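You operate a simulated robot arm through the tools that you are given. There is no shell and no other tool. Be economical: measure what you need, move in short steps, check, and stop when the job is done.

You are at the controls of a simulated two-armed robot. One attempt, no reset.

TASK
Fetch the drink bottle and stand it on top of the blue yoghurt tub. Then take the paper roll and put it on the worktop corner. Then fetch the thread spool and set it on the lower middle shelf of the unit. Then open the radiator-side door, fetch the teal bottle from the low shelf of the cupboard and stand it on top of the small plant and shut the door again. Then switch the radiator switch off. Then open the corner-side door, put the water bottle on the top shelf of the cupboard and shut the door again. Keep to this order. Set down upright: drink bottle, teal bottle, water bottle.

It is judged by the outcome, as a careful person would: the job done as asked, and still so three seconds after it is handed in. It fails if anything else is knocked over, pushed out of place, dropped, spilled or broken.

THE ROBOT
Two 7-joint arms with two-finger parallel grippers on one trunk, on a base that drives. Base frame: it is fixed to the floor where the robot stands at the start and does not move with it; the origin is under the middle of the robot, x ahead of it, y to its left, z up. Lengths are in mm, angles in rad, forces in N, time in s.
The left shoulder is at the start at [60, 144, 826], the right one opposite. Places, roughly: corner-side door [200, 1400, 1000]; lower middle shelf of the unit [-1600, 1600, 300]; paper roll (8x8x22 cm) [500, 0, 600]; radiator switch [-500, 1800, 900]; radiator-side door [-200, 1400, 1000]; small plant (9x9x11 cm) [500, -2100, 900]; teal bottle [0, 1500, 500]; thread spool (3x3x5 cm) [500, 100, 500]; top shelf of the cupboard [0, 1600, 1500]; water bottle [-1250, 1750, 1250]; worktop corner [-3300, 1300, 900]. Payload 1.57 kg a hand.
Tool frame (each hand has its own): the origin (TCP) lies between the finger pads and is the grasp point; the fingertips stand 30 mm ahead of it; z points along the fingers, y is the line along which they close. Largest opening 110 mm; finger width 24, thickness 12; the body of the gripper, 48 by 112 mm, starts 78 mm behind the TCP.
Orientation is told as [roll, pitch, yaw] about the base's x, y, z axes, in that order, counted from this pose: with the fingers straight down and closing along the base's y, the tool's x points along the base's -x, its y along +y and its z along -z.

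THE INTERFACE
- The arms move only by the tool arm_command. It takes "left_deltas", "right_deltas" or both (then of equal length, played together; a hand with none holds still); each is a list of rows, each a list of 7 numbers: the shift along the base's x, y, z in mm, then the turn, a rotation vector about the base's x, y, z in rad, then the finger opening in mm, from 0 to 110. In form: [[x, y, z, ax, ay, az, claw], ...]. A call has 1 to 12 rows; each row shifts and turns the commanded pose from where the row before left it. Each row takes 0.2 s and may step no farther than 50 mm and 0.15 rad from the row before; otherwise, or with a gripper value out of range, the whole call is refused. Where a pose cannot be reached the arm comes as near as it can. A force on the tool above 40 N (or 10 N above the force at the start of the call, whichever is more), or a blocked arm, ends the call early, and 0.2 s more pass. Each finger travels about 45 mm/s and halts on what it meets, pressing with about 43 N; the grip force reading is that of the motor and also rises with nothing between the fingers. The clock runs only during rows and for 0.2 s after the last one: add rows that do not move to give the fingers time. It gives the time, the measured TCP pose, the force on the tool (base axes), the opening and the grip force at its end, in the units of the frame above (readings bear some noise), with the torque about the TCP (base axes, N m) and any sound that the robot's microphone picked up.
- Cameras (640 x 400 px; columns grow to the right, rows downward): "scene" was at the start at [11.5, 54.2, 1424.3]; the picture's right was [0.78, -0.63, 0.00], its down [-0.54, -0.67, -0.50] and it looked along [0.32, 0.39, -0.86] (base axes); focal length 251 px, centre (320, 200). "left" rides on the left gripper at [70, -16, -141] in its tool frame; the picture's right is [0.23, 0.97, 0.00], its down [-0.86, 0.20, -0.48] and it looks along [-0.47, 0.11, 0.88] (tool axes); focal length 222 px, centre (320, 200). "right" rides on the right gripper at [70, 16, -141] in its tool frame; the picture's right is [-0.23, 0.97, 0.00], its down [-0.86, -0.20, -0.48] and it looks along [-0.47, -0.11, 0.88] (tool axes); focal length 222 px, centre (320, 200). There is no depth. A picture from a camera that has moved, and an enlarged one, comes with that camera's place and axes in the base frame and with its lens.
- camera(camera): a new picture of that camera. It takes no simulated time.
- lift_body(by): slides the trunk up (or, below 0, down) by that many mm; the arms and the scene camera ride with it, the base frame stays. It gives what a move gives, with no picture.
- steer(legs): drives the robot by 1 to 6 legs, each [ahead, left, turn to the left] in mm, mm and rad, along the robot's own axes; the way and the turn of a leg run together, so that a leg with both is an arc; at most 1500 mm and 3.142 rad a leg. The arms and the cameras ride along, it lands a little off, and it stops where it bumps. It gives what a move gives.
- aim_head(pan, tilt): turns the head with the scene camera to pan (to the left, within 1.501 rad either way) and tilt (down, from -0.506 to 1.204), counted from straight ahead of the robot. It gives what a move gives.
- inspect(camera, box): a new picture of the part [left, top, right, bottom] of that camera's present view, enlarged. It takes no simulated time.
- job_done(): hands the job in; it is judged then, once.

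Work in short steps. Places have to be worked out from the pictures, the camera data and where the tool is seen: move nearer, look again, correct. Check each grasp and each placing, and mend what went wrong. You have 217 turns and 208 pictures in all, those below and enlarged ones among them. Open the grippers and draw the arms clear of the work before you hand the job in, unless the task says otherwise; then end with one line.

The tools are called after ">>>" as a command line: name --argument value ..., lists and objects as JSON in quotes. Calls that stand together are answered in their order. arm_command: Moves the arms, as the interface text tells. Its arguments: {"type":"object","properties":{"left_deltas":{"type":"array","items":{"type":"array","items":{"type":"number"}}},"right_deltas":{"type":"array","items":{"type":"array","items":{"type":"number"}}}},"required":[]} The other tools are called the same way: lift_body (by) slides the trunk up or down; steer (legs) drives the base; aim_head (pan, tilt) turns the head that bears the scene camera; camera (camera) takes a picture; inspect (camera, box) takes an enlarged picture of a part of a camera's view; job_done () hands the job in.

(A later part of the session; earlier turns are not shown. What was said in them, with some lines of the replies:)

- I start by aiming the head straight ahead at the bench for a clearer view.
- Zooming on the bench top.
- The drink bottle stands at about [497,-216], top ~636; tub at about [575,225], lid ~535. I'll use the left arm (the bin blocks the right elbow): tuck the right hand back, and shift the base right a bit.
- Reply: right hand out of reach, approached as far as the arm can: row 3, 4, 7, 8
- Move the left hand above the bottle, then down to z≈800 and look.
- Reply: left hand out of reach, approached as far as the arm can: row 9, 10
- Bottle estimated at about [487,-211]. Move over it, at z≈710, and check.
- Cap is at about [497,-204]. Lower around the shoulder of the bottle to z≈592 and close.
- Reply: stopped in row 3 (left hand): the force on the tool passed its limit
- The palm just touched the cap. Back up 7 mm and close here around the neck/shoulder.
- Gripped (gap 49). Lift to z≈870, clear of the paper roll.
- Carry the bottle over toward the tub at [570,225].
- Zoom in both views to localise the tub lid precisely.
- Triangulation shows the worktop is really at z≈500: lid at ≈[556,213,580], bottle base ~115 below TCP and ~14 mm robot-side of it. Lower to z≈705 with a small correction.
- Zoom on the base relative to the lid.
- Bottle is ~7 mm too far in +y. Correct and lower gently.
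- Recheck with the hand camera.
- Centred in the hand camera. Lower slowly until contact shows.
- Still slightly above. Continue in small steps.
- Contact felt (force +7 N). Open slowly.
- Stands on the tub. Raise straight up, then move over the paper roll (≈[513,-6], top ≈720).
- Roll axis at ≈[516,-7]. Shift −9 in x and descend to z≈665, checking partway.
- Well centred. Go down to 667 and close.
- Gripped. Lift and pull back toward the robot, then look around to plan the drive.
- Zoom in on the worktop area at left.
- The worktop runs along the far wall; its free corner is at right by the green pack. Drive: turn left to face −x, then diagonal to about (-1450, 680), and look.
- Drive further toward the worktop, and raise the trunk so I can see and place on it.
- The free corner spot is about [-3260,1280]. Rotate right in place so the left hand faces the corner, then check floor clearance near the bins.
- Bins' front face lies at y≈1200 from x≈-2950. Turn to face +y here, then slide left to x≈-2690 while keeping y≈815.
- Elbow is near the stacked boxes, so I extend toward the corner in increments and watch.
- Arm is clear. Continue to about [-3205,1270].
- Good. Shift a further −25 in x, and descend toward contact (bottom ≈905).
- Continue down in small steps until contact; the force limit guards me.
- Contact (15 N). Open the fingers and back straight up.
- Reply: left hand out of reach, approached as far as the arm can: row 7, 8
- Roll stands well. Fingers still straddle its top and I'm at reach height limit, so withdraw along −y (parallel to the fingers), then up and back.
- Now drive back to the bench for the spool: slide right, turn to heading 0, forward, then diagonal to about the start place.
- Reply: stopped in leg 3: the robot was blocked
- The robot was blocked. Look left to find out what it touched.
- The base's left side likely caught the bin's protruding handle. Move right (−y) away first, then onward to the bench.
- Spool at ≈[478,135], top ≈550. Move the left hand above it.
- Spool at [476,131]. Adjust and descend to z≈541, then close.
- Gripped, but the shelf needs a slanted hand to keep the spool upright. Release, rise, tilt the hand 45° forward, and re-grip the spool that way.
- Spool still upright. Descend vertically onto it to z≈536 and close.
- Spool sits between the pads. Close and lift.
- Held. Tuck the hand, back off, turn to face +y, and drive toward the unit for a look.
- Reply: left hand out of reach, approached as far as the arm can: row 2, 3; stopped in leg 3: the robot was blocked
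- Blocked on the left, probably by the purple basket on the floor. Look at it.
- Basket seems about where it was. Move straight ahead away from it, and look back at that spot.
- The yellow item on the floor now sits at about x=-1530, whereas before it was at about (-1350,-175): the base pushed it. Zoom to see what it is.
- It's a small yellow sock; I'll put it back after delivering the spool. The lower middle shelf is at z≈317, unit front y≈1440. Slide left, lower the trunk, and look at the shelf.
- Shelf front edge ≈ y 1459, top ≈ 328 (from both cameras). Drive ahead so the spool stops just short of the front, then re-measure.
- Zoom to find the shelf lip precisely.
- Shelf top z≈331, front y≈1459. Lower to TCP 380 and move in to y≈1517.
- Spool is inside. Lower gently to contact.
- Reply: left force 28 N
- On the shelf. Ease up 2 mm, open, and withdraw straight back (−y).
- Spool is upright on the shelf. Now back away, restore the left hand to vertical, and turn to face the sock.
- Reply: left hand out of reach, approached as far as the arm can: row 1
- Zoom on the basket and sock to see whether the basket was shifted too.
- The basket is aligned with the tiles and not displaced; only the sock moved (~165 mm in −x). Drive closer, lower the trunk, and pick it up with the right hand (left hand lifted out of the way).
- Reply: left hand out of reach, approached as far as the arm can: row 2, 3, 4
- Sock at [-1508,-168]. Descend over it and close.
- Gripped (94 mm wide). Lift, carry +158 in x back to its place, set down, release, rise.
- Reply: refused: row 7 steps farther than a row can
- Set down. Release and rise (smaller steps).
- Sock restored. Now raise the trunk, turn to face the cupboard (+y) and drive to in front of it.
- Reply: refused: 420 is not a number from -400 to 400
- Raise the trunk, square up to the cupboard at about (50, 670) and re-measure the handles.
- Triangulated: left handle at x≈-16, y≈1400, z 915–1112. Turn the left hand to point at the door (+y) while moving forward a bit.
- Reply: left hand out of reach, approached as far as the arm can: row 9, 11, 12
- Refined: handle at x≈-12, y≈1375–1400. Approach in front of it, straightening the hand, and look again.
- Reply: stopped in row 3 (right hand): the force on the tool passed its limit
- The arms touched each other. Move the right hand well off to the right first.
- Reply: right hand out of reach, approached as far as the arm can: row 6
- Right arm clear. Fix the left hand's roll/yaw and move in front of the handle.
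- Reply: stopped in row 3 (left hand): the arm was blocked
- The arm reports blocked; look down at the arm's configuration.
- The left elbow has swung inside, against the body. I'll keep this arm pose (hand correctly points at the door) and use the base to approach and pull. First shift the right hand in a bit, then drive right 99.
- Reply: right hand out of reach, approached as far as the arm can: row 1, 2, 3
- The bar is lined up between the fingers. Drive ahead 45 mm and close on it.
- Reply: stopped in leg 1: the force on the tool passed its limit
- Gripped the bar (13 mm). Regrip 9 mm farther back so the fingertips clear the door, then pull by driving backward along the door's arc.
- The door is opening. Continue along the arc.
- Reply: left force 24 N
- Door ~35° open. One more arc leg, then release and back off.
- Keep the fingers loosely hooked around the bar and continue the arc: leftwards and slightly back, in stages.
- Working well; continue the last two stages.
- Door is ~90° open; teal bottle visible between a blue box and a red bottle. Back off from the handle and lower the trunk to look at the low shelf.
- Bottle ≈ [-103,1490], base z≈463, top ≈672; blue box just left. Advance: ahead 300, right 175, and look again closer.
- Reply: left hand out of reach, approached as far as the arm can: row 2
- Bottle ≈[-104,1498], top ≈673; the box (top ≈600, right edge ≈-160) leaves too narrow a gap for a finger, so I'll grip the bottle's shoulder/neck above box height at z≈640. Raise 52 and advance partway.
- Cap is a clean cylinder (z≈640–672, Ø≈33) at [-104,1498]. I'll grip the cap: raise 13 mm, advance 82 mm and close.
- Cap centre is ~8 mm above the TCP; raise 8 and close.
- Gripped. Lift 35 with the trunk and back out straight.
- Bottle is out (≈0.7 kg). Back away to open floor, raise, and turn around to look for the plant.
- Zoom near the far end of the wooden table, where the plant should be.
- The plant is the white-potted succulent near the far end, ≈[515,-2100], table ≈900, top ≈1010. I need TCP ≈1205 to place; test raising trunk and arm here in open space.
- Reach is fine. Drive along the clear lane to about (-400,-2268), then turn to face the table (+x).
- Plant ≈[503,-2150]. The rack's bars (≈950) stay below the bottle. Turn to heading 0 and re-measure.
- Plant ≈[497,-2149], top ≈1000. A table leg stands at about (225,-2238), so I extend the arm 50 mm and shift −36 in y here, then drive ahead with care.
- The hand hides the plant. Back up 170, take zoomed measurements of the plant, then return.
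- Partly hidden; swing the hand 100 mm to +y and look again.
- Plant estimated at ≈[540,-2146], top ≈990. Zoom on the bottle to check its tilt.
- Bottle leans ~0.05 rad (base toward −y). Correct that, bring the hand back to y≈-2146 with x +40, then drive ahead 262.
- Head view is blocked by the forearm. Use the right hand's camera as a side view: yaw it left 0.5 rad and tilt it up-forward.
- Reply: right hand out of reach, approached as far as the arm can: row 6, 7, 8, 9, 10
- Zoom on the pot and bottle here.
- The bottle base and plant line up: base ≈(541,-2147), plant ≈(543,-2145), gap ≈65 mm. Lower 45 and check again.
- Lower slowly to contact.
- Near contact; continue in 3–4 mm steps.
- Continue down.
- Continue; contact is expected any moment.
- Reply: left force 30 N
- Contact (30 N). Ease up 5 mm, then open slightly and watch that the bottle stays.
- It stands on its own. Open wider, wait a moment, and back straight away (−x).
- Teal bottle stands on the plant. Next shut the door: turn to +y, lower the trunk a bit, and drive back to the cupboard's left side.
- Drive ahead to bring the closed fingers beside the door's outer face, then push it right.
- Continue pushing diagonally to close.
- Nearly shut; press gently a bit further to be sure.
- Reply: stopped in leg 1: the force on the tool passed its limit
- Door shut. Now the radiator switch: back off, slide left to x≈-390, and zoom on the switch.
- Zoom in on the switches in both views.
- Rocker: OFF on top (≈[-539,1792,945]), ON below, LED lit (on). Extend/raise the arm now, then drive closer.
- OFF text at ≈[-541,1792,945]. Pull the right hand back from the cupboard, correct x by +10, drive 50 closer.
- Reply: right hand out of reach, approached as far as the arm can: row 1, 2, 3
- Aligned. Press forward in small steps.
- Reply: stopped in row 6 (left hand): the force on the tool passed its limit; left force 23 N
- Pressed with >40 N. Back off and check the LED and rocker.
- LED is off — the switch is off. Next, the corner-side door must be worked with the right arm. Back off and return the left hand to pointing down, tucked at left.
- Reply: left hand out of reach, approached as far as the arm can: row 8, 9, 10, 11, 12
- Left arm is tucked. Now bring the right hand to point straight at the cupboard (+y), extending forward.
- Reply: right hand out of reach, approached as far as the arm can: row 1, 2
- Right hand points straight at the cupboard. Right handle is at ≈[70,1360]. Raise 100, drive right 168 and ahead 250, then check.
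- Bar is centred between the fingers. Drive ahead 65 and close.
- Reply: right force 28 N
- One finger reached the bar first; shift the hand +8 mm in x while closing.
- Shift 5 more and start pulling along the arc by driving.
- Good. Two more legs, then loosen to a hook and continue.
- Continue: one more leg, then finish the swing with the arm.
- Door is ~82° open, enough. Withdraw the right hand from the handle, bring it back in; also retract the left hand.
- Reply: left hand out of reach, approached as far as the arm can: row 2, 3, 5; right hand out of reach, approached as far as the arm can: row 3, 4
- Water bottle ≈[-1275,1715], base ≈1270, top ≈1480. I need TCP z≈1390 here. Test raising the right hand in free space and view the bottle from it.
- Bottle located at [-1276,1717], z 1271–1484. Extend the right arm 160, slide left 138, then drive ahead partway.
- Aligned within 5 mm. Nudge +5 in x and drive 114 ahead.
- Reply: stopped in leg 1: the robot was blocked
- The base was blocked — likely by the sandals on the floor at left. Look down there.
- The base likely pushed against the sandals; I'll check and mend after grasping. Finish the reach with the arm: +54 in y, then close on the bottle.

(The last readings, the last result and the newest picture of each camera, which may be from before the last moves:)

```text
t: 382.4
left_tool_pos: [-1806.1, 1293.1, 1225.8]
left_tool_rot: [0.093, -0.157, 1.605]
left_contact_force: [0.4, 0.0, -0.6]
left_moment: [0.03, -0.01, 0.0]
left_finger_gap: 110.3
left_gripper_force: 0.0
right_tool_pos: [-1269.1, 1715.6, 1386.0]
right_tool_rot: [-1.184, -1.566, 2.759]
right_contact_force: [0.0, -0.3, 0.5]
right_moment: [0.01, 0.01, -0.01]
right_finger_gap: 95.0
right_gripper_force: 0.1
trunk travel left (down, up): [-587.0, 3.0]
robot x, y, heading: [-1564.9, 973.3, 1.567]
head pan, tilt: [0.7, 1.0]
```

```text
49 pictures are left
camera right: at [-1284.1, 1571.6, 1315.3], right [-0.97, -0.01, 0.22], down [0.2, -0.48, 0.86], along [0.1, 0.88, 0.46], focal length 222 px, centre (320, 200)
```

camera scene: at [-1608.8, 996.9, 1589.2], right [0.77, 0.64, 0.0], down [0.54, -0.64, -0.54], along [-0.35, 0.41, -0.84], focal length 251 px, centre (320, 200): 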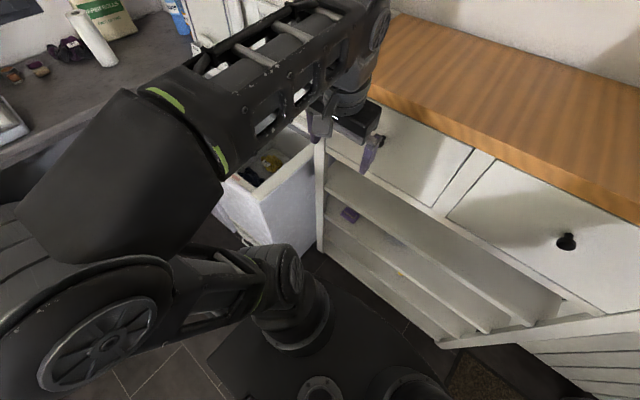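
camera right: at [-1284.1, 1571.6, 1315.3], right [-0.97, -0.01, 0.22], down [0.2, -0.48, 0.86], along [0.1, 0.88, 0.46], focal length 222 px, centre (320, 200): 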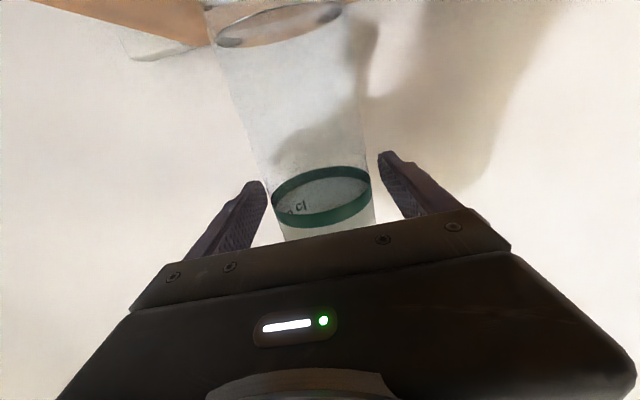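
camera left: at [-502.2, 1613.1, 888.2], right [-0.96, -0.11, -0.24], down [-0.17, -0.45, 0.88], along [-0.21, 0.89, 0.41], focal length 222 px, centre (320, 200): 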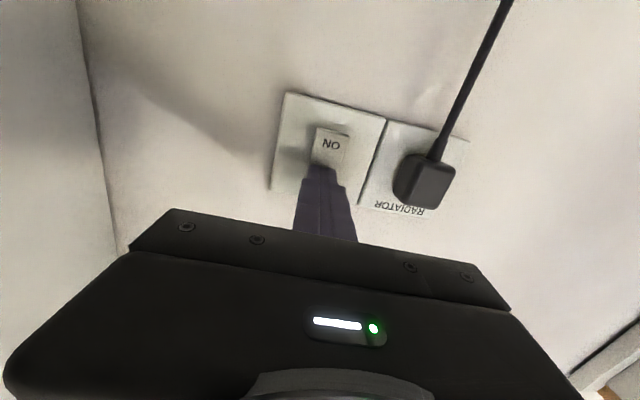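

Bottle is centred between the pads. Close and lift.

>>> arm_command --right_deltas '[[0, 0, 0, 0, 0, 0, 80], [0, 0, 0, 0, 0, 0, 65], [0, 0, 0, 0, 0, 0, 50], [0, 0, 0, 0, 0, 0, 35], [0, 0, 0, 0, 0, 0, 35], [0, 0, 10, 0, 0, 0, 35], [0, 0, 20, 0, 0, 0, 35], [0, 0, 20, 0, 0, 0, 35], [0, 0, 0, 0, 0, 0, 35]]'

>>> camera --camera "right"

```text
t: 384.4
left_tool_pos: [-1804.6, 1292.5, 1225.5]
left_tool_rot: [0.091, -0.157, 1.604]
left_contact_force: [-0.1, 0.4, 0.0]
left_moment: [-0.01, -0.02, 0.0]
left_finger_gap: 109.8
left_gripper_force: 0.0
right_tool_pos: [-1271.1, 1714.4, 1437.2]
right_tool_rot: [-1.115, -1.565, 2.695]
right_contact_force: [-0.4, 0.0, -2.0]
right_moment: [0.01, 0.0, 0.01]
right_finger_gap: 62.2
right_gripper_force: 43.0
trunk travel left (down, up): [-587.0, 3.0]
robot x, y, heading: [-1560.0, 971.4, 1.571]
head pan, tilt: [0.7, 1.0]
```

```text
48 pictures are left
camera right: at [-1285.9, 1572.2, 1366.4], right [-0.97, -0.01, 0.22], down [0.2, -0.48, 0.86], along [0.1, 0.88, 0.46], focal length 222 px, centre (320, 200)
```

right: 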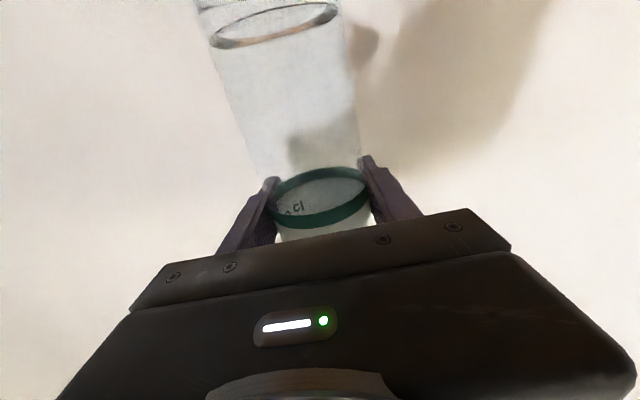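

Held and lifted. Back away straight and check the sandals.

>>> steer --legs '[[-420, 0, 0]]'

>>> aim_head --pan 0.35 --tilt 0.9

>>> camera --camera "scene"

```text
t: 387.0
left_tool_pos: [-1806.4, 875.2, 1226.2]
left_tool_rot: [0.091, -0.157, 1.605]
left_contact_force: [-0.3, 0.2, 0.4]
left_moment: [0.01, 0.01, 0.01]
left_finger_gap: 110.0
left_gripper_force: 0.0
right_tool_pos: [-1270.4, 1297.5, 1436.9]
right_tool_rot: [-1.236, -1.566, 2.811]
right_contact_force: [-0.3, -0.3, -1.0]
right_moment: [-0.03, -0.02, 0.0]
right_finger_gap: 62.1
right_gripper_force: 42.9
trunk travel left (down, up): [-587.0, 3.0]
robot x, y, heading: [-1565.9, 550.5, 1.57]
head pan, tilt: [0.7, 1.0]
```

```text
t: 387.8
left_tool_pos: [-1807.3, 876.0, 1225.2]
left_tool_rot: [0.092, -0.157, 1.606]
left_contact_force: [0.7, 1.2, 0.4]
left_moment: [-0.01, 0.02, -0.03]
left_finger_gap: 110.0
left_gripper_force: 0.1
right_tool_pos: [-1271.2, 1299.5, 1436.9]
right_tool_rot: [-1.102, -1.565, 2.679]
right_contact_force: [0.2, -0.2, -2.0]
right_moment: [0.01, 0.02, -0.05]
right_finger_gap: 62.0
right_gripper_force: 43.4
trunk travel left (down, up): [-587.0, 3.0]
robot x, y, heading: [-1560.1, 558.0, 1.567]
head pan, tilt: [0.351, 0.901]
```

```text
47 pictures are left
camera scene: at [-1590.7, 597.7, 1596.4], right [0.94, 0.34, 0.0], down [0.27, -0.74, -0.62], along [-0.21, 0.58, -0.78], focal length 251 px, centre (320, 200)
```

scene: 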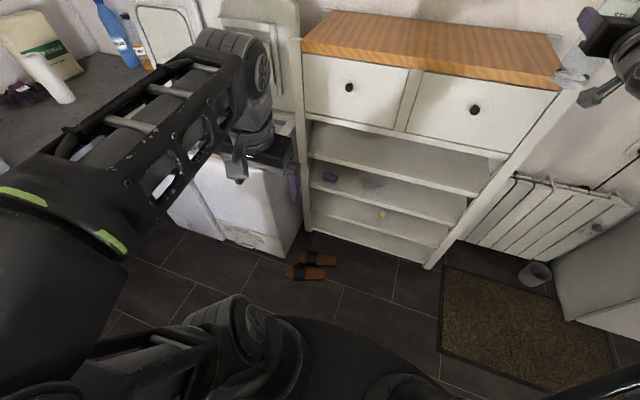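

Sandals are still where they were. Carry the bottle to the cupboard: drive right to x≈-110 and look up at the top shelf.

>>> steer --legs '[[-110, 0, 0], [0, -1440, 0]]'

>>> aim_head --pan -0.25 --tilt 0.0

>>> camera --camera "scene"

```text
t: 395.8
left_tool_pos: [-355.7, 757.8, 1225.7]
left_tool_rot: [0.092, -0.158, 1.596]
left_contact_force: [0.0, 0.3, 0.3]
left_moment: [-0.02, -0.01, 0.0]
left_finger_gap: 110.1
left_gripper_force: 0.0
right_tool_pos: [184.5, 1174.3, 1436.3]
right_tool_rot: [-1.084, -1.566, 2.649]
right_contact_force: [0.7, -0.9, -0.8]
right_moment: [0.03, -0.03, -0.01]
right_finger_gap: 61.7
right_gripper_force: 43.1
trunk travel left (down, up): [-587.0, 3.0]
robot x, y, heading: [-117.5, 431.0, 1.558]
head pan, tilt: [0.351, 0.901]
```

```text
t: 397.0
left_tool_pos: [-355.9, 757.6, 1225.1]
left_tool_rot: [0.091, -0.158, 1.594]
left_contact_force: [0.4, 0.1, 0.0]
left_moment: [-0.03, -0.01, 0.02]
left_finger_gap: 110.1
left_gripper_force: 0.1
right_tool_pos: [183.2, 1173.6, 1437.3]
right_tool_rot: [-1.101, -1.566, 2.669]
right_contact_force: [-0.3, 0.4, -1.3]
right_moment: [0.04, -0.01, 0.02]
right_finger_gap: 62.0
right_gripper_force: 42.9
trunk travel left (down, up): [-587.0, 3.0]
robot x, y, heading: [-115.9, 436.4, 1.559]
head pan, tilt: [-0.25, 0.0]
```

```text
46 pictures are left
camera scene: at [-95.3, 492.4, 1676.3], right [0.97, -0.26, 0.0], down [0.0, 0.0, -1.0], along [0.26, 0.97, 0.0], focal length 251 px, centre (320, 200)
```

scene: 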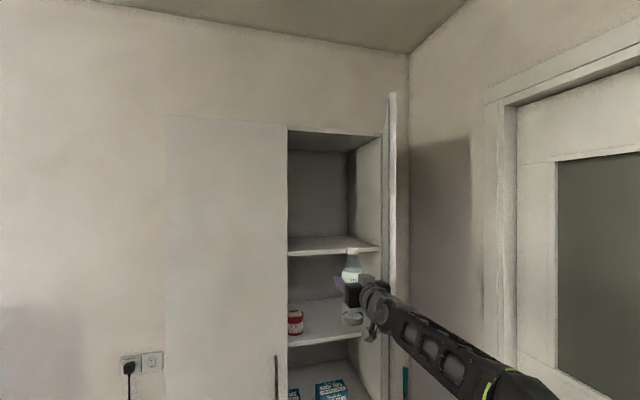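

Top shelf surface is ≈1485. The right door may have drifted partly closed; look lower to check its angle.

>>> aim_head --pan -0.3 --tilt 0.75

>>> camera --camera "scene"

```text
t: 398.1
left_tool_pos: [-357.7, 757.5, 1224.3]
left_tool_rot: [0.09, -0.156, 1.594]
left_contact_force: [0.9, 0.4, -1.1]
left_moment: [-0.01, 0.0, -0.02]
left_finger_gap: 109.7
left_gripper_force: 0.0
right_tool_pos: [183.4, 1173.3, 1436.5]
right_tool_rot: [-1.096, -1.564, 2.661]
right_contact_force: [-0.5, 0.4, -0.2]
right_moment: [0.01, 0.02, 0.01]
right_finger_gap: 61.8
right_gripper_force: 43.7
trunk travel left (down, up): [-587.0, 3.0]
robot x, y, heading: [-117.0, 430.8, 1.561]
head pan, tilt: [-0.3, 0.75]
```

```text
45 pictures are left
camera scene: at [-93.1, 484.3, 1608.4], right [0.95, -0.31, 0.0], down [-0.21, -0.65, -0.73], along [0.23, 0.7, -0.68], focal length 251 px, centre (320, 200)
```

scene: 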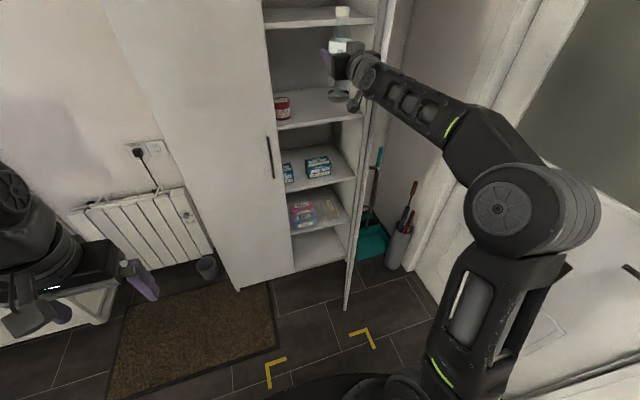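

Door is ~70° open; I'll place the bottle toward x≈100 to keep the forearm clear. Test reaching the needed height (TCP ≈1612) while pulling the hand back.

>>> arm_command --right_deltas '[[0, -20, 18, 0, 0, 0, 35], [0, -20, 18, 0, 0, 0, 35], [0, -20, 18, 0, 0, 0, 35], [0, -20, 18, 0, 0, 0, 35], [0, -20, 18, 0, 0, 0, 35], [0, -20, 18, 0, 0, 0, 35], [0, -20, 18, 0, 0, 0, 35], [0, -15, 18, 0, 0, 0, 35], [0, 0, 18, 0, 0, 0, 35], [0, 0, 15, 0, 0, 0, 35], [0, 0, 0, 0, 0, 0, 35]]'

>>> camera --camera "right"

```text
t: 400.5
left_tool_pos: [-356.7, 756.9, 1225.8]
left_tool_rot: [0.09, -0.156, 1.593]
left_contact_force: [-0.4, -0.4, 0.7]
left_moment: [0.01, -0.02, -0.01]
left_finger_gap: 109.9
left_gripper_force: 0.1
right_tool_pos: [183.6, 1018.3, 1614.0]
right_tool_rot: [-1.028, -1.565, 2.594]
right_contact_force: [0.7, 0.6, -0.8]
right_moment: [0.05, 0.0, 0.0]
right_finger_gap: 62.0
right_gripper_force: 42.7
trunk travel left (down, up): [-587.0, 3.0]
robot x, y, heading: [-119.7, 431.5, 1.554]
head pan, tilt: [-0.3, 0.75]
```

```text
44 pictures are left
camera right: at [166.2, 875.8, 1543.6], right [-0.97, 0.01, 0.22], down [0.19, -0.48, 0.86], along [0.11, 0.88, 0.46], focal length 222 px, centre (320, 200)
```

right: 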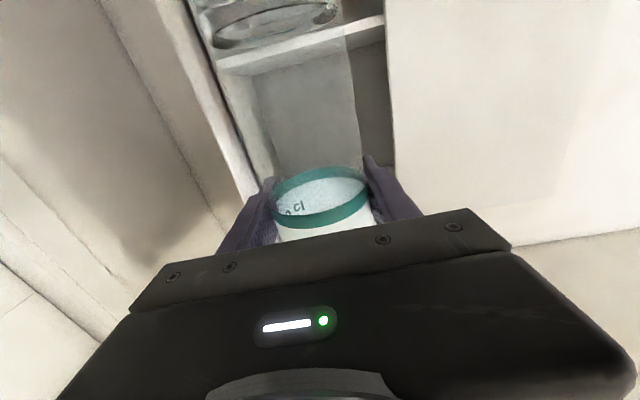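

Height is reachable. Zoom to find the shelf lip in this view.

>>> inspect --camera "right" --box '[190, 0, 410, 140]'

```text
2.86 times, centred on (300, 70) of right
camera zoom: at [166.2, 875.8, 1543.6], right [-0.97, 0.01, 0.22], down [0.19, -0.48, 0.86], along [0.11, 0.88, 0.46], focal length 635 px, centre (377, 571)
```

zoom: 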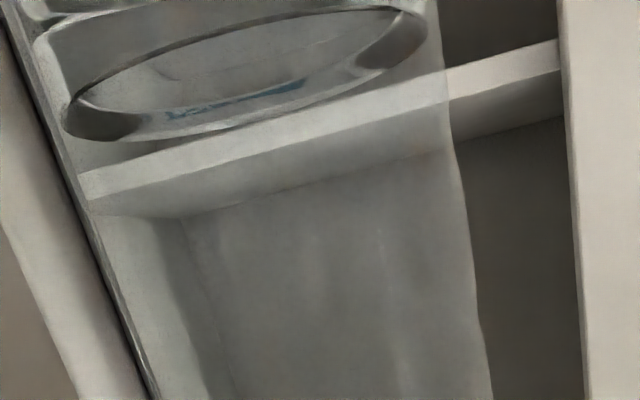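

Shelf top ≈1483; bottle base ≈1500. Raise 8 more, slide left 80, advance 300 and check.

>>> arm_command --right_deltas '[[0, 0, 8, 0, 0, 0, 35], [0, 0, 0, 0, 0, 0, 35]]'

>>> steer --legs '[[0, 80, 0.01], [290, 0, 0]]'

>>> aim_head --pan -0.3 --tilt 0.2

>>> camera --camera "scene"

>>> camera --camera "right"

```text
t: 401.1
left_tool_pos: [-355.9, 756.9, 1225.9]
left_tool_rot: [0.091, -0.158, 1.594]
left_contact_force: [0.0, -0.9, 0.1]
left_moment: [0.03, 0.0, -0.03]
left_finger_gap: 109.9
left_gripper_force: 0.0
right_tool_pos: [183.1, 1018.8, 1622.0]
right_tool_rot: [-1.097, -1.565, 2.662]
right_contact_force: [0.1, -1.1, -1.2]
right_moment: [0.03, -0.01, 0.01]
right_finger_gap: 61.9
right_gripper_force: 43.0
trunk travel left (down, up): [-587.0, 3.0]
robot x, y, heading: [-116.4, 431.4, 1.559]
head pan, tilt: [-0.3, 0.75]
```

```text
t: 403.8
left_tool_pos: [-439.3, 1042.3, 1225.2]
left_tool_rot: [0.089, -0.157, 1.603]
left_contact_force: [-0.2, -0.6, 0.2]
left_moment: [-0.03, 0.0, 0.0]
left_finger_gap: 109.8
left_gripper_force: 0.1
right_tool_pos: [98.2, 1308.5, 1622.7]
right_tool_rot: [-0.967, -1.565, 2.54]
right_contact_force: [-0.1, 0.6, -1.2]
right_moment: [0.02, 0.01, -0.01]
right_finger_gap: 61.7
right_gripper_force: 42.6
trunk travel left (down, up): [-587.0, 3.0]
robot x, y, heading: [-195.3, 723.8, 1.566]
head pan, tilt: [-0.3, 0.75]
```

```text
t: 404.7
left_tool_pos: [-439.0, 1041.6, 1226.1]
left_tool_rot: [0.089, -0.158, 1.604]
left_contact_force: [-0.3, -1.1, -0.2]
left_moment: [0.01, -0.01, -0.01]
left_finger_gap: 110.2
left_gripper_force: 0.1
right_tool_pos: [98.6, 1307.8, 1622.0]
right_tool_rot: [-1.08, -1.565, 2.655]
right_contact_force: [0.7, -0.2, -1.4]
right_moment: [0.03, 0.01, -0.05]
right_finger_gap: 61.8
right_gripper_force: 43.2
trunk travel left (down, up): [-587.0, 3.0]
robot x, y, heading: [-195.1, 721.0, 1.565]
head pan, tilt: [-0.3, 0.201]
```

```text
42 pictures are left
camera scene: at [-170.3, 781.0, 1657.9], right [0.95, -0.3, 0.0], down [-0.06, -0.19, -0.98], along [0.29, 0.93, -0.2], focal length 251 px, centre (320, 200)
```

scene: 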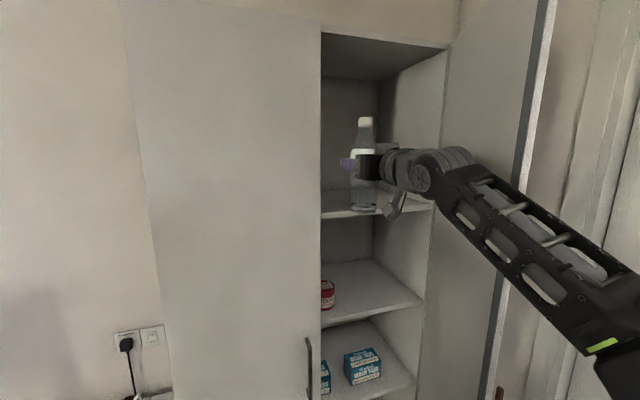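

```text
41 pictures are left
camera right: at [83.0, 1164.8, 1550.9], right [-0.97, 0.0, 0.22], down [0.2, -0.48, 0.86], along [0.1, 0.88, 0.46], focal length 222 px, centre (320, 200)
```

right: 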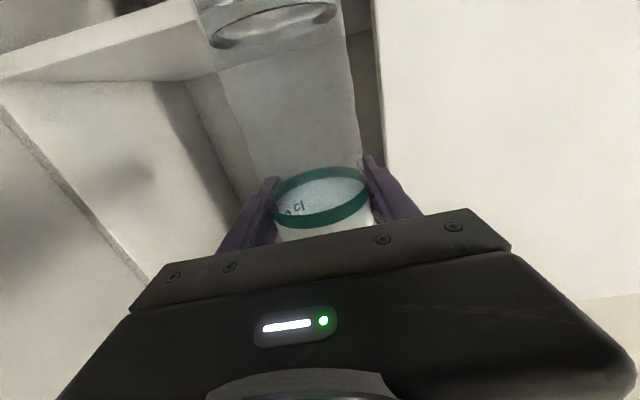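

Clear so far. Advance 165 so the bottle stands over the shelf (y≈1473), and check.

>>> steer --legs '[[165, 0, 0]]'

>>> camera --camera "scene"

>>> camera --camera "right"

```text
t: 406.2
left_tool_pos: [-439.6, 1208.4, 1224.7]
left_tool_rot: [0.09, -0.156, 1.603]
left_contact_force: [0.2, 0.5, -0.1]
left_moment: [-0.03, -0.01, 0.02]
left_finger_gap: 110.0
left_gripper_force: 0.1
right_tool_pos: [99.7, 1473.3, 1621.3]
right_tool_rot: [-0.901, -1.566, 2.476]
right_contact_force: [-0.4, -0.4, -1.1]
right_moment: [0.05, 0.04, 0.0]
right_finger_gap: 61.8
right_gripper_force: 42.3
trunk travel left (down, up): [-587.0, 3.0]
robot x, y, heading: [-195.9, 885.3, 1.569]
head pan, tilt: [-0.3, 0.201]
```

```text
40 pictures are left
camera scene: at [-169.6, 947.4, 1657.9], right [0.95, -0.3, 0.0], down [-0.06, -0.19, -0.98], along [0.29, 0.93, -0.2], focal length 251 px, centre (320, 200)
```

scene: 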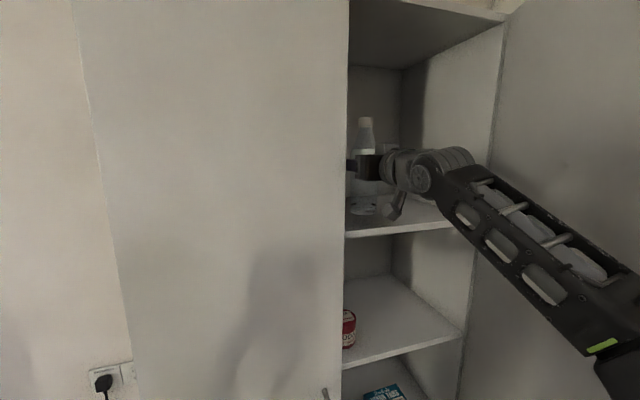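

```text
39 pictures are left
camera right: at [83.8, 1331.0, 1550.4], right [-0.97, 0.0, 0.22], down [0.2, -0.47, 0.86], along [0.1, 0.88, 0.46], focal length 222 px, centre (320, 200)
```

right: 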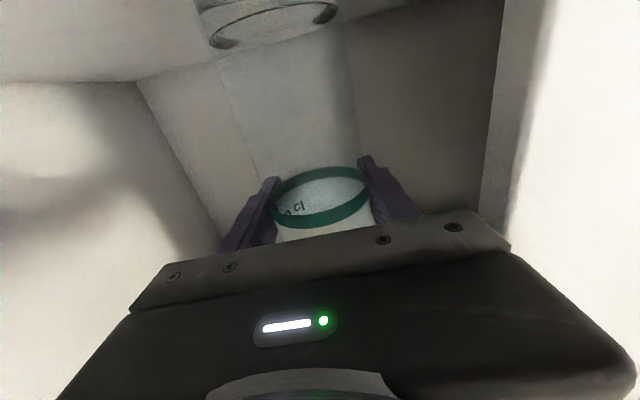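

Over the shelf. Lower toward contact.

>>> arm_command --right_deltas '[[0, 0, -8, 0, 0, 0, 35], [0, 0, -6, 0, 0, 0, 35], [0, 0, 0, 0, 0, 0, 35]]'

>>> arm_command --right_deltas '[[0, 0, -4, 0, 0, 0, 35], [0, 0, 0, 0, 0, 0, 35]]'

>>> arm_command --right_deltas '[[0, 0, -4, 0, 0, 0, 35], [0, 0, 0, 0, 0, 0, 35]]'

>>> arm_command --right_deltas '[[0, 0, -3, 0, 0, 0, 35], [0, 0, 0, 0, 0, 0, 35]]'

```text
t: 407.0
left_tool_pos: [-439.4, 1206.4, 1225.5]
left_tool_rot: [0.091, -0.158, 1.603]
left_contact_force: [0.7, -0.3, -0.1]
left_moment: [-0.02, -0.02, -0.01]
left_finger_gap: 109.8
left_gripper_force: 0.0
right_tool_pos: [99.1, 1472.3, 1607.4]
right_tool_rot: [-1.063, -1.566, 2.637]
right_contact_force: [-0.7, 0.2, -1.8]
right_moment: [0.05, 0.04, -0.01]
right_finger_gap: 61.8
right_gripper_force: 42.8
trunk travel left (down, up): [-587.0, 3.0]
robot x, y, heading: [-195.1, 883.9, 1.568]
head pan, tilt: [-0.3, 0.201]
```

```text
t: 407.6
left_tool_pos: [-438.9, 1207.1, 1226.1]
left_tool_rot: [0.091, -0.157, 1.602]
left_contact_force: [0.5, 0.0, 0.0]
left_moment: [0.0, -0.01, -0.03]
left_finger_gap: 110.2
left_gripper_force: 0.0
right_tool_pos: [98.8, 1472.1, 1602.4]
right_tool_rot: [-1.047, -1.566, 2.622]
right_contact_force: [0.3, -0.2, -0.9]
right_moment: [0.03, 0.01, -0.02]
right_finger_gap: 61.9
right_gripper_force: 42.5
trunk travel left (down, up): [-587.0, 3.0]
robot x, y, heading: [-193.5, 886.1, 1.564]
head pan, tilt: [-0.3, 0.201]
```

```text
t: 408.2
left_tool_pos: [-438.9, 1206.5, 1225.0]
left_tool_rot: [0.092, -0.157, 1.604]
left_contact_force: [-0.1, -0.2, 0.0]
left_moment: [0.01, 0.01, -0.03]
left_finger_gap: 110.1
left_gripper_force: 0.1
right_tool_pos: [101.3, 1473.0, 1599.3]
right_tool_rot: [-1.158, -1.564, 2.731]
right_contact_force: [-0.6, 0.6, -1.4]
right_moment: [0.03, 0.02, 0.02]
right_finger_gap: 61.9
right_gripper_force: 43.1
trunk travel left (down, up): [-587.0, 3.0]
robot x, y, heading: [-195.0, 886.4, 1.569]
head pan, tilt: [-0.3, 0.201]
```

```text
t: 408.8
left_tool_pos: [-439.8, 1206.7, 1225.2]
left_tool_rot: [0.091, -0.156, 1.601]
left_contact_force: [-0.1, 0.6, -0.2]
left_moment: [-0.02, 0.03, 0.03]
left_finger_gap: 110.0
left_gripper_force: 0.1
right_tool_pos: [101.2, 1471.8, 1596.0]
right_tool_rot: [-1.007, -1.565, 2.583]
right_contact_force: [0.5, -0.6, -1.3]
right_moment: [0.03, 0.02, -0.01]
right_finger_gap: 62.0
right_gripper_force: 43.1
trunk travel left (down, up): [-587.0, 3.0]
robot x, y, heading: [-196.3, 883.8, 1.566]
head pan, tilt: [-0.3, 0.201]
```

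Base ≈1482 now with no contact; keep stepping down and check the view.

>>> arm_command --right_deltas '[[0, 0, -3, 0, 0, 0, 35], [0, 0, 0, 0, 0, 0, 35]]'

>>> arm_command --right_deltas '[[0, 0, -3, 0, 0, 0, 35], [0, 0, 0, 0, 0, 0, 35]]'

>>> inspect --camera "scene" --box '[330, 110, 450, 250]'

```text
t: 409.4
left_tool_pos: [-440.0, 1206.2, 1226.0]
left_tool_rot: [0.09, -0.156, 1.6]
left_contact_force: [0.1, -0.1, 0.9]
left_moment: [-0.01, 0.01, 0.01]
left_finger_gap: 109.7
left_gripper_force: 0.1
right_tool_pos: [100.4, 1470.3, 1594.4]
right_tool_rot: [-1.738, -1.564, -2.973]
right_contact_force: [1.0, 1.7, 6.0]
right_moment: [0.13, 0.1, -0.04]
right_finger_gap: 62.1
right_gripper_force: 42.6
trunk travel left (down, up): [-587.0, 3.0]
robot x, y, heading: [-199.9, 884.4, 1.57]
head pan, tilt: [-0.3, 0.201]
```

```text
t: 410.0
left_tool_pos: [-438.8, 1205.4, 1226.1]
left_tool_rot: [0.09, -0.158, 1.601]
left_contact_force: [-0.2, 0.3, 0.2]
left_moment: [0.01, -0.02, 0.02]
left_finger_gap: 110.0
left_gripper_force: 0.0
right_tool_pos: [99.7, 1469.9, 1594.4]
right_tool_rot: [-2.62, -1.564, -2.087]
right_contact_force: [4.6, 8.3, 29.3]
right_moment: [0.04, -0.12, 0.02]
right_finger_gap: 61.9
right_gripper_force: 43.3
trunk travel left (down, up): [-587.0, 3.0]
robot x, y, heading: [-196.6, 881.8, 1.565]
head pan, tilt: [-0.3, 0.201]
```

```text
2.86 times, centred on (390, 180) of scene
camera zoom: at [-170.2, 945.0, 1658.4], right [0.95, -0.3, 0.0], down [-0.06, -0.19, -0.98], along [0.29, 0.93, -0.2], focal length 716 px, centre (120, 257)
```

zoom: 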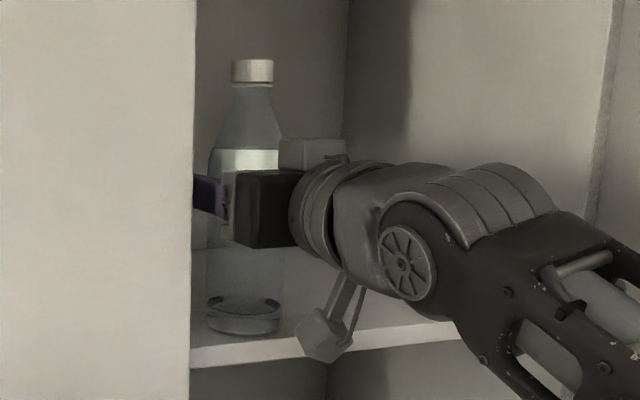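

On the shelf (29 N contact). Ease up, open, and back out straight.

>>> arm_command --right_deltas '[[0, 0, 3, 0, 0, 0, 35], [0, 0, 0, 0, 0, 0, 66], [0, 0, 0, 0, 0, 0, 75], [0, 0, 0, 0, 0, 0, 85], [0, 0, 0, 0, 0, 0, 85], [0, 0, 0, 0, 0, 0, 85]]'

>>> camera --camera "right"

>>> steer --legs '[[-200, 0, 0]]'

>>> camera --camera "scene"

```text
t: 411.4
left_tool_pos: [-439.0, 1206.8, 1226.7]
left_tool_rot: [0.091, -0.156, 1.602]
left_contact_force: [-0.6, 0.1, -0.3]
left_moment: [0.0, -0.03, -0.03]
left_finger_gap: 110.1
left_gripper_force: 0.0
right_tool_pos: [99.8, 1471.8, 1593.1]
right_tool_rot: [-1.104, -1.565, 2.678]
right_contact_force: [0.0, -0.5, 0.7]
right_moment: [0.03, 0.03, 0.02]
right_finger_gap: 84.8
right_gripper_force: 0.0
trunk travel left (down, up): [-587.0, 3.0]
robot x, y, heading: [-196.1, 883.8, 1.567]
head pan, tilt: [-0.3, 0.201]
```

```text
37 pictures are left
camera right: at [83.6, 1329.0, 1522.8], right [-0.97, 0.0, 0.22], down [0.2, -0.48, 0.86], along [0.1, 0.88, 0.46], focal length 222 px, centre (320, 200)
```

right: 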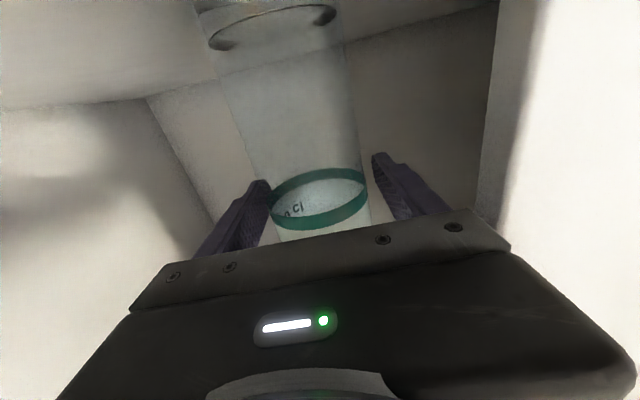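

```text
t: 413.0
left_tool_pos: [-439.8, 1004.1, 1226.7]
left_tool_rot: [0.092, -0.157, 1.604]
left_contact_force: [0.7, -0.2, -0.1]
left_moment: [0.05, -0.02, -0.01]
left_finger_gap: 109.9
left_gripper_force: 0.0
right_tool_pos: [96.4, 1270.8, 1594.7]
right_tool_rot: [-1.3, -1.566, 2.876]
right_contact_force: [0.3, -0.2, 0.5]
right_moment: [-0.03, -0.01, -0.02]
right_finger_gap: 84.8
right_gripper_force: 0.1
trunk travel left (down, up): [-587.0, 3.0]
robot x, y, heading: [-198.7, 684.4, 1.566]
head pan, tilt: [-0.3, 0.201]
```

```text
36 pictures are left
camera scene: at [-170.6, 742.5, 1658.0], right [0.95, -0.3, 0.0], down [-0.06, -0.19, -0.98], along [0.29, 0.94, -0.2], focal length 251 px, centre (320, 200)
```

scene: 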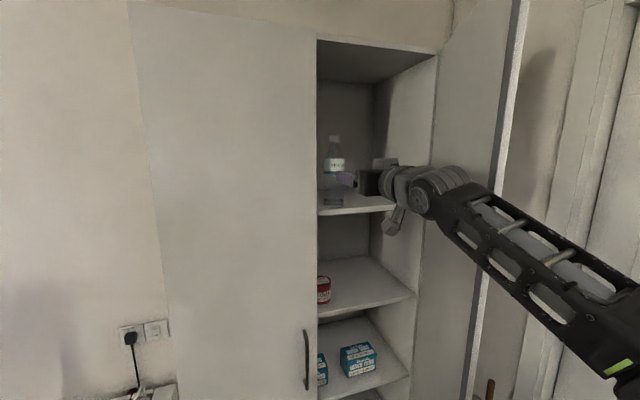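

Water bottle stands on the top shelf. Now shut the door: lower the trunk, back off, and bring the closed right hand around to the door's outer side.

>>> steer --legs '[[-270, 0, 0]]'

>>> lift_body --by -390

>>> steer --legs '[[0, -230, 0]]'

>>> arm_command --right_deltas '[[25, 0, 0, 0, 0, 0, 60], [25, 0, 0, 0, 0, 0, 40], [25, 0, 0, 0, 0, 0, 20], [25, 0, 0, 0, 0, 0, 0], [0, 0, 0, 0, 0, 0, 0], [0, 0, 0, 0, 0, 0, 0]]'

>>> aim_head --pan -0.4 --tilt 0.7

>>> camera --camera "scene"

```text
t: 414.9
left_tool_pos: [-440.9, 730.5, 1226.1]
left_tool_rot: [0.089, -0.158, 1.608]
left_contact_force: [0.2, -0.1, 0.7]
left_moment: [0.03, 0.01, -0.01]
left_finger_gap: 110.2
left_gripper_force: 0.2
right_tool_pos: [97.1, 999.3, 1594.9]
right_tool_rot: [-1.282, -1.567, 2.863]
right_contact_force: [0.0, 0.5, 0.1]
right_moment: [0.01, 0.02, 0.0]
right_finger_gap: 84.8
right_gripper_force: 0.1
trunk travel left (down, up): [-587.0, 3.0]
robot x, y, heading: [-195.0, 409.7, 1.574]
head pan, tilt: [-0.3, 0.201]
```

```text
t: 418.6
left_tool_pos: [-441.0, 730.5, 835.5]
left_tool_rot: [0.091, -0.157, 1.606]
left_contact_force: [0.0, -0.5, -0.3]
left_moment: [0.01, 0.01, -0.03]
left_finger_gap: 110.1
left_gripper_force: 0.1
right_tool_pos: [95.8, 999.6, 1203.8]
right_tool_rot: [-1.128, -1.565, 2.705]
right_contact_force: [0.3, -0.3, 0.3]
right_moment: [0.01, -0.04, 0.04]
right_finger_gap: 85.1
right_gripper_force: 0.1
trunk travel left (down, up): [-197.0, 393.0]
robot x, y, heading: [-196.3, 408.3, 1.57]
head pan, tilt: [-0.3, 0.201]
```

```text
t: 420.4
left_tool_pos: [-214.2, 732.2, 835.3]
left_tool_rot: [0.091, -0.158, 1.604]
left_contact_force: [0.0, -0.4, -0.2]
left_moment: [0.01, -0.01, 0.0]
left_finger_gap: 110.1
left_gripper_force: 0.0
right_tool_pos: [324.3, 998.2, 1203.3]
right_tool_rot: [-1.094, -1.565, 2.671]
right_contact_force: [-0.5, 0.1, 0.3]
right_moment: [0.07, -0.01, 0.01]
right_finger_gap: 85.1
right_gripper_force: 0.2
trunk travel left (down, up): [-197.0, 393.0]
robot x, y, heading: [31.2, 411.5, 1.567]
head pan, tilt: [-0.3, 0.201]
```

```text
t: 421.8
left_tool_pos: [-214.4, 731.8, 835.6]
left_tool_rot: [0.092, -0.157, 1.603]
left_contact_force: [0.2, -1.2, -1.0]
left_moment: [-0.02, 0.03, 0.0]
left_finger_gap: 110.2
left_gripper_force: 0.0
right_tool_pos: [424.9, 997.0, 1205.3]
right_tool_rot: [-1.125, -1.565, 2.699]
right_contact_force: [0.0, 0.3, -0.5]
right_moment: [-0.01, 0.0, 0.01]
right_finger_gap: 0.2
right_gripper_force: 18.6
trunk travel left (down, up): [-197.0, 393.0]
robot x, y, heading: [28.9, 407.1, 1.57]
head pan, tilt: [-0.3, 0.201]
```

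```text
t: 422.7
left_tool_pos: [-213.0, 731.9, 836.5]
left_tool_rot: [0.092, -0.159, 1.604]
left_contact_force: [-0.3, 0.2, -0.7]
left_moment: [0.0, 0.0, 0.0]
left_finger_gap: 110.0
left_gripper_force: 0.1
right_tool_pos: [425.0, 997.1, 1203.9]
right_tool_rot: [-1.104, -1.564, 2.678]
right_contact_force: [-1.0, -0.3, 0.6]
right_moment: [-0.04, 0.0, -0.02]
right_finger_gap: 0.0
right_gripper_force: 21.4
trunk travel left (down, up): [-197.0, 393.0]
robot x, y, heading: [26.0, 410.3, 1.564]
head pan, tilt: [-0.4, 0.7]
```

```text
35 pictures are left
camera scene: at [61.3, 460.9, 1222.6], right [0.92, -0.39, 0.0], down [-0.25, -0.59, -0.77], along [0.3, 0.7, -0.64], focal length 251 px, centre (320, 200)
```

scene: 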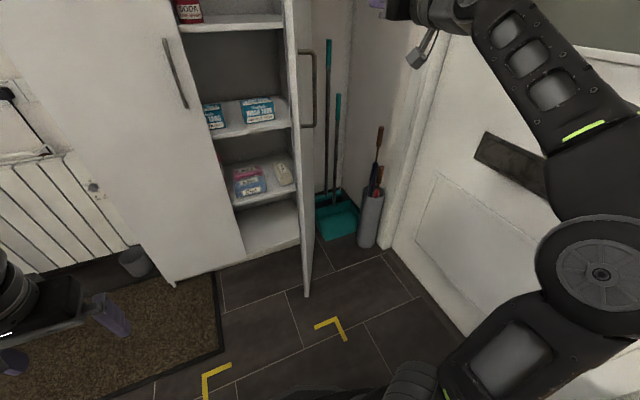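

Hand is right of the door. Drive ahead 130 alongside its outer face, then left to push it.

>>> steer --legs '[[130, 0, 0], [0, 200, 0]]'

>>> camera --camera "scene"

```text
t: 425.2
left_tool_pos: [-410.4, 865.6, 835.0]
left_tool_rot: [0.09, -0.156, 1.601]
left_contact_force: [0.7, -0.2, 0.2]
left_moment: [-0.02, 0.01, -0.01]
left_finger_gap: 109.8
left_gripper_force: 0.1
right_tool_pos: [227.6, 1128.7, 1205.0]
right_tool_rot: [-1.139, -1.564, 2.712]
right_contact_force: [-0.2, 0.2, 0.5]
right_moment: [-0.04, -0.01, -0.02]
right_finger_gap: 0.1
right_gripper_force: 21.1
trunk travel left (down, up): [-197.0, 393.0]
robot x, y, heading: [-168.3, 543.2, 1.562]
head pan, tilt: [-0.4, 0.7]
```

```text
34 pictures are left
camera scene: at [-136.2, 593.4, 1222.6], right [0.92, -0.39, 0.0], down [-0.25, -0.59, -0.76], along [0.3, 0.7, -0.64], focal length 251 px, centre (320, 200)
```

scene: 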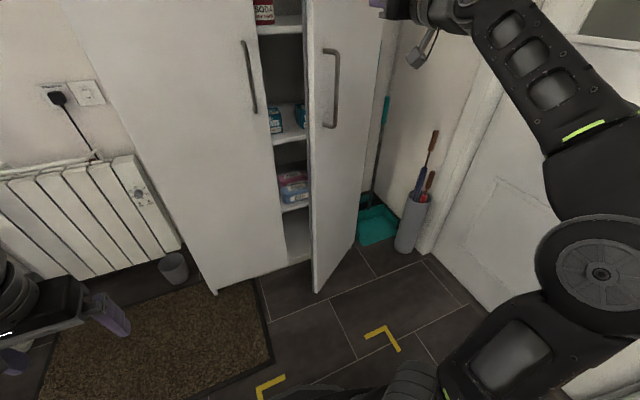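

Door is closing. Continue pushing diagonally to shut it.

>>> steer --legs '[[100, 45, 0], [100, 10, 0], [30, 0, 0]]'

>>> steer --legs '[[30, 0, 0]]'

>>> camera --camera "scene"

```text
t: 427.6
left_tool_pos: [-463.7, 1094.1, 834.4]
left_tool_rot: [0.091, -0.157, 1.599]
left_contact_force: [-0.3, -0.7, 0.5]
left_moment: [-0.02, 0.04, 0.01]
left_finger_gap: 110.2
left_gripper_force: 0.0
right_tool_pos: [175.3, 1357.8, 1204.4]
right_tool_rot: [-1.069, -1.565, 2.642]
right_contact_force: [0.5, -0.8, 0.3]
right_moment: [-0.01, 0.0, 0.03]
right_finger_gap: 0.0
right_gripper_force: 21.7
trunk travel left (down, up): [-197.0, 393.0]
robot x, y, heading: [-223.8, 769.4, 1.562]
head pan, tilt: [-0.4, 0.7]
```

```text
t: 428.4
left_tool_pos: [-462.0, 1112.5, 835.6]
left_tool_rot: [0.088, -0.159, 1.599]
left_contact_force: [-0.3, -0.5, 0.9]
left_moment: [0.02, 0.0, 0.0]
left_finger_gap: 109.9
left_gripper_force: 0.0
right_tool_pos: [175.3, 1369.0, 1206.4]
right_tool_rot: [-0.416, -1.565, 1.991]
right_contact_force: [-3.7, -12.8, -2.9]
right_moment: [0.06, -0.02, 0.05]
right_finger_gap: 0.0
right_gripper_force: 21.7
trunk travel left (down, up): [-197.0, 393.0]
robot x, y, heading: [-219.8, 792.3, 1.559]
head pan, tilt: [-0.4, 0.7]
stopped in leg 1: the force on the tool passed its limit (the readings are from after the stop); the commanded pose is now the measured one
```

```text
33 pictures are left
camera scene: at [-189.8, 838.0, 1222.7], right [0.92, -0.4, 0.0], down [-0.26, -0.59, -0.77], along [0.3, 0.7, -0.64], focal length 251 px, centre (320, 200)
```

scene: 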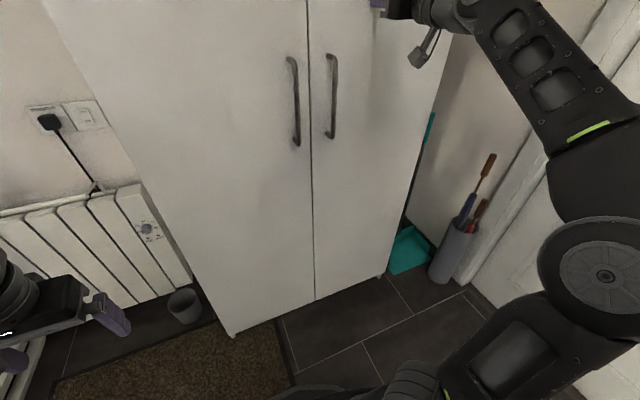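

Both doors are shut. Back off, open the gripper, and take a final look around.

>>> steer --legs '[[-400, 100, 0]]'

>>> arm_command --right_deltas '[[0, 0, 0, 0, 0, 0, 40], [0, 0, 0, 0, 0, 0, 80], [0, 0, 0, 0, 0, 0, 110], [0, 0, 0, 0, 0, 0, 110], [0, 0, 0, 0, 0, 0, 110]]'

>>> aim_head --pan -0.1 --tilt 0.3

>>> camera --camera "scene"

>>> aim_head --pan -1.5 --tilt 0.6

>>> camera --camera "scene"

>>> aim_head --pan 1.45 --tilt 0.45

>>> camera --camera "scene"

```text
t: 430.9
left_tool_pos: [-565.6, 722.0, 835.6]
left_tool_rot: [0.093, -0.155, 1.591]
left_contact_force: [0.0, 0.3, -0.3]
left_moment: [0.02, 0.0, -0.04]
left_finger_gap: 110.0
left_gripper_force: 0.0
right_tool_pos: [76.3, 976.8, 1204.3]
right_tool_rot: [-0.333, -1.564, 1.906]
right_contact_force: [0.3, 0.3, 0.6]
right_moment: [0.01, 0.02, 0.0]
right_finger_gap: 0.0
right_gripper_force: 21.2
trunk travel left (down, up): [-197.0, 393.0]
robot x, y, heading: [-329.2, 391.0, 1.55]
head pan, tilt: [-0.4, 0.7]
```

```text
t: 432.1
left_tool_pos: [-564.7, 721.1, 835.4]
left_tool_rot: [0.091, -0.156, 1.591]
left_contact_force: [0.6, -0.2, -0.1]
left_moment: [0.02, 0.06, 0.04]
left_finger_gap: 110.1
left_gripper_force: 0.0
right_tool_pos: [76.2, 975.6, 1204.5]
right_tool_rot: [-0.334, -1.564, 1.903]
right_contact_force: [0.5, -1.1, 0.5]
right_moment: [0.01, 0.01, -0.02]
right_finger_gap: 99.9
right_gripper_force: 0.1
trunk travel left (down, up): [-197.0, 393.0]
robot x, y, heading: [-322.1, 394.6, 1.559]
head pan, tilt: [-0.4, 0.7]
```

```text
t: 433.0
left_tool_pos: [-564.7, 721.7, 835.7]
left_tool_rot: [0.09, -0.155, 1.593]
left_contact_force: [-1.0, -0.1, 0.3]
left_moment: [-0.01, -0.01, 0.01]
left_finger_gap: 110.0
left_gripper_force: 0.0
right_tool_pos: [76.3, 975.3, 1203.9]
right_tool_rot: [-0.331, -1.565, 1.901]
right_contact_force: [-0.1, -0.1, 0.7]
right_moment: [0.02, -0.02, 0.0]
right_finger_gap: 110.1
right_gripper_force: 0.0
trunk travel left (down, up): [-197.0, 393.0]
robot x, y, heading: [-325.2, 394.7, 1.556]
head pan, tilt: [-0.099, 0.3]
```

```text
32 pictures are left
camera scene: at [-316.9, 461.4, 1258.6], right [0.99, -0.11, 0.0], down [-0.03, -0.29, -0.95], along [0.11, 0.95, -0.3], focal length 251 px, centre (320, 200)
```

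scene: 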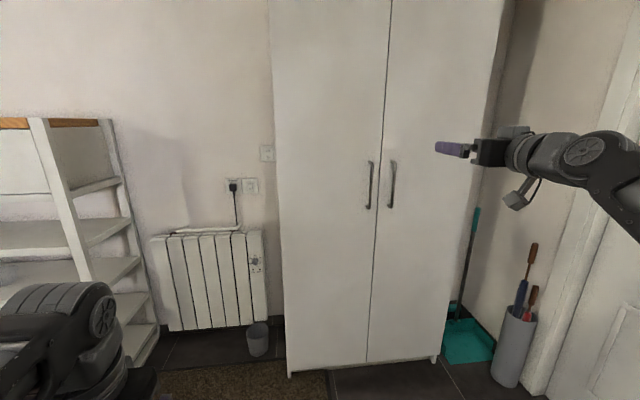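

```text
t: 434.5
left_tool_pos: [-565.6, 722.0, 836.2]
left_tool_rot: [0.09, -0.157, 1.592]
left_contact_force: [-0.1, 0.5, 0.0]
left_moment: [0.04, -0.01, 0.01]
left_finger_gap: 109.8
left_gripper_force: 0.1
right_tool_pos: [76.0, 975.2, 1204.7]
right_tool_rot: [-0.33, -1.564, 1.9]
right_contact_force: [1.0, -0.4, 0.3]
right_moment: [-0.01, 0.0, -0.03]
right_finger_gap: 109.6
right_gripper_force: 0.1
trunk travel left (down, up): [-197.0, 393.0]
robot x, y, heading: [-326.0, 398.3, 1.563]
head pan, tilt: [-1.499, 0.6]
```

```text
31 pictures are left
camera scene: at [-239.4, 373.7, 1231.2], right [0.06, -1.0, 0.0], down [-0.56, -0.03, -0.83], along [0.82, 0.05, -0.56], focal length 251 px, centre (320, 200)
```

scene: 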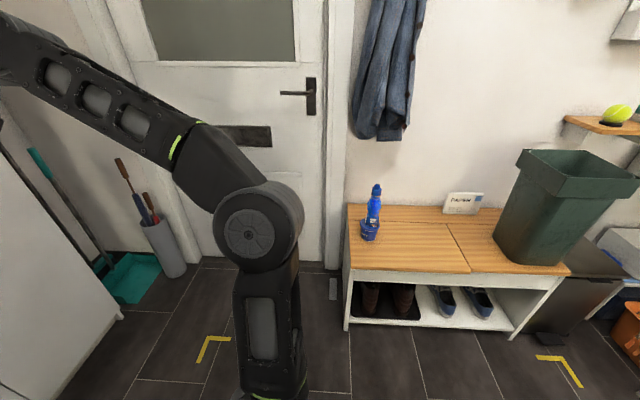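

```text
t: 437.1
left_tool_pos: [-566.4, 722.8, 835.6]
left_tool_rot: [0.092, -0.156, 1.591]
left_contact_force: [-0.9, 0.0, 1.0]
left_moment: [0.02, 0.0, 0.01]
left_finger_gap: 110.1
left_gripper_force: 0.0
right_tool_pos: [75.7, 975.6, 1203.5]
right_tool_rot: [-0.332, -1.563, 1.903]
right_contact_force: [-0.1, 0.2, 0.1]
right_moment: [-0.03, 0.0, 0.01]
right_finger_gap: 109.9
right_gripper_force: 0.1
trunk travel left (down, up): [-197.0, 393.0]
robot x, y, heading: [-325.8, 395.5, 1.557]
head pan, tilt: [1.45, 0.45]
```

```text
30 pictures are left
camera scene: at [-418.7, 381.1, 1244.7], right [0.14, 0.99, 0.0], down [0.43, -0.06, -0.9], along [-0.89, 0.12, -0.44], focal length 251 px, centre (320, 200)
```

scene: 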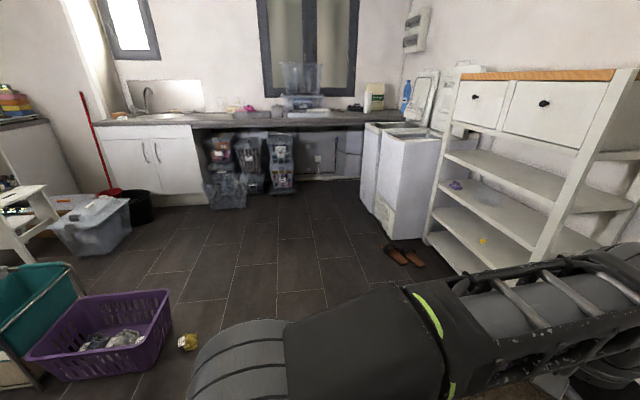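

Sock is back at its place, doors shut, drink bottle standing. Quick zoom to confirm the paper roll and spool.

>>> inspect --camera "scene" --box '[330, 70, 430, 130]'

>>> inspect --camera "scene" --box '[420, 160, 560, 270]'

```text
6.40 times, centred on (380, 100) of scene
camera zoom: at [-418.7, 381.1, 1244.7], right [0.14, 0.99, 0.0], down [0.43, -0.06, -0.9], along [-0.89, 0.12, -0.44], focal length 1604 px, centre (-64, 840)
```

zoom: 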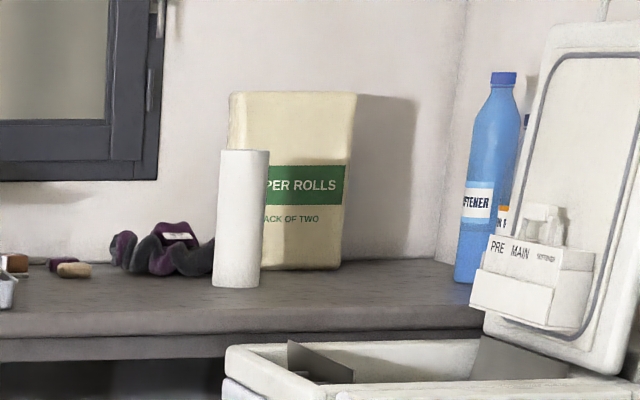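

```text
3.64 times, centred on (490, 215) of scene
camera zoom: at [-418.7, 381.1, 1244.7], right [0.14, 0.99, 0.0], down [0.43, -0.06, -0.9], along [-0.89, 0.12, -0.44], focal length 911 px, centre (-298, 146)
```

zoom: 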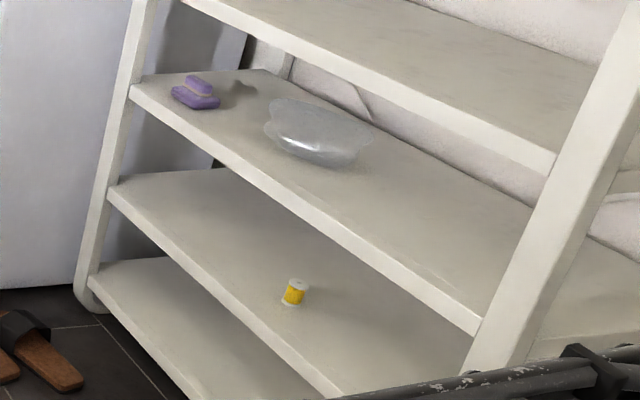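

Everything is in place, grippers are open and the arms are clear; handing in.

>>> job_done

```text
The job is handed in.
```

All six jobs were carried out in the order given, and the job is handed in. While driving, the base pushed a yellow sock about 165 mm across the floor; I put it back within roughly 15 mm of where it had been. The base also bumped the washing bins and the sandals, but neither showed clear movement.
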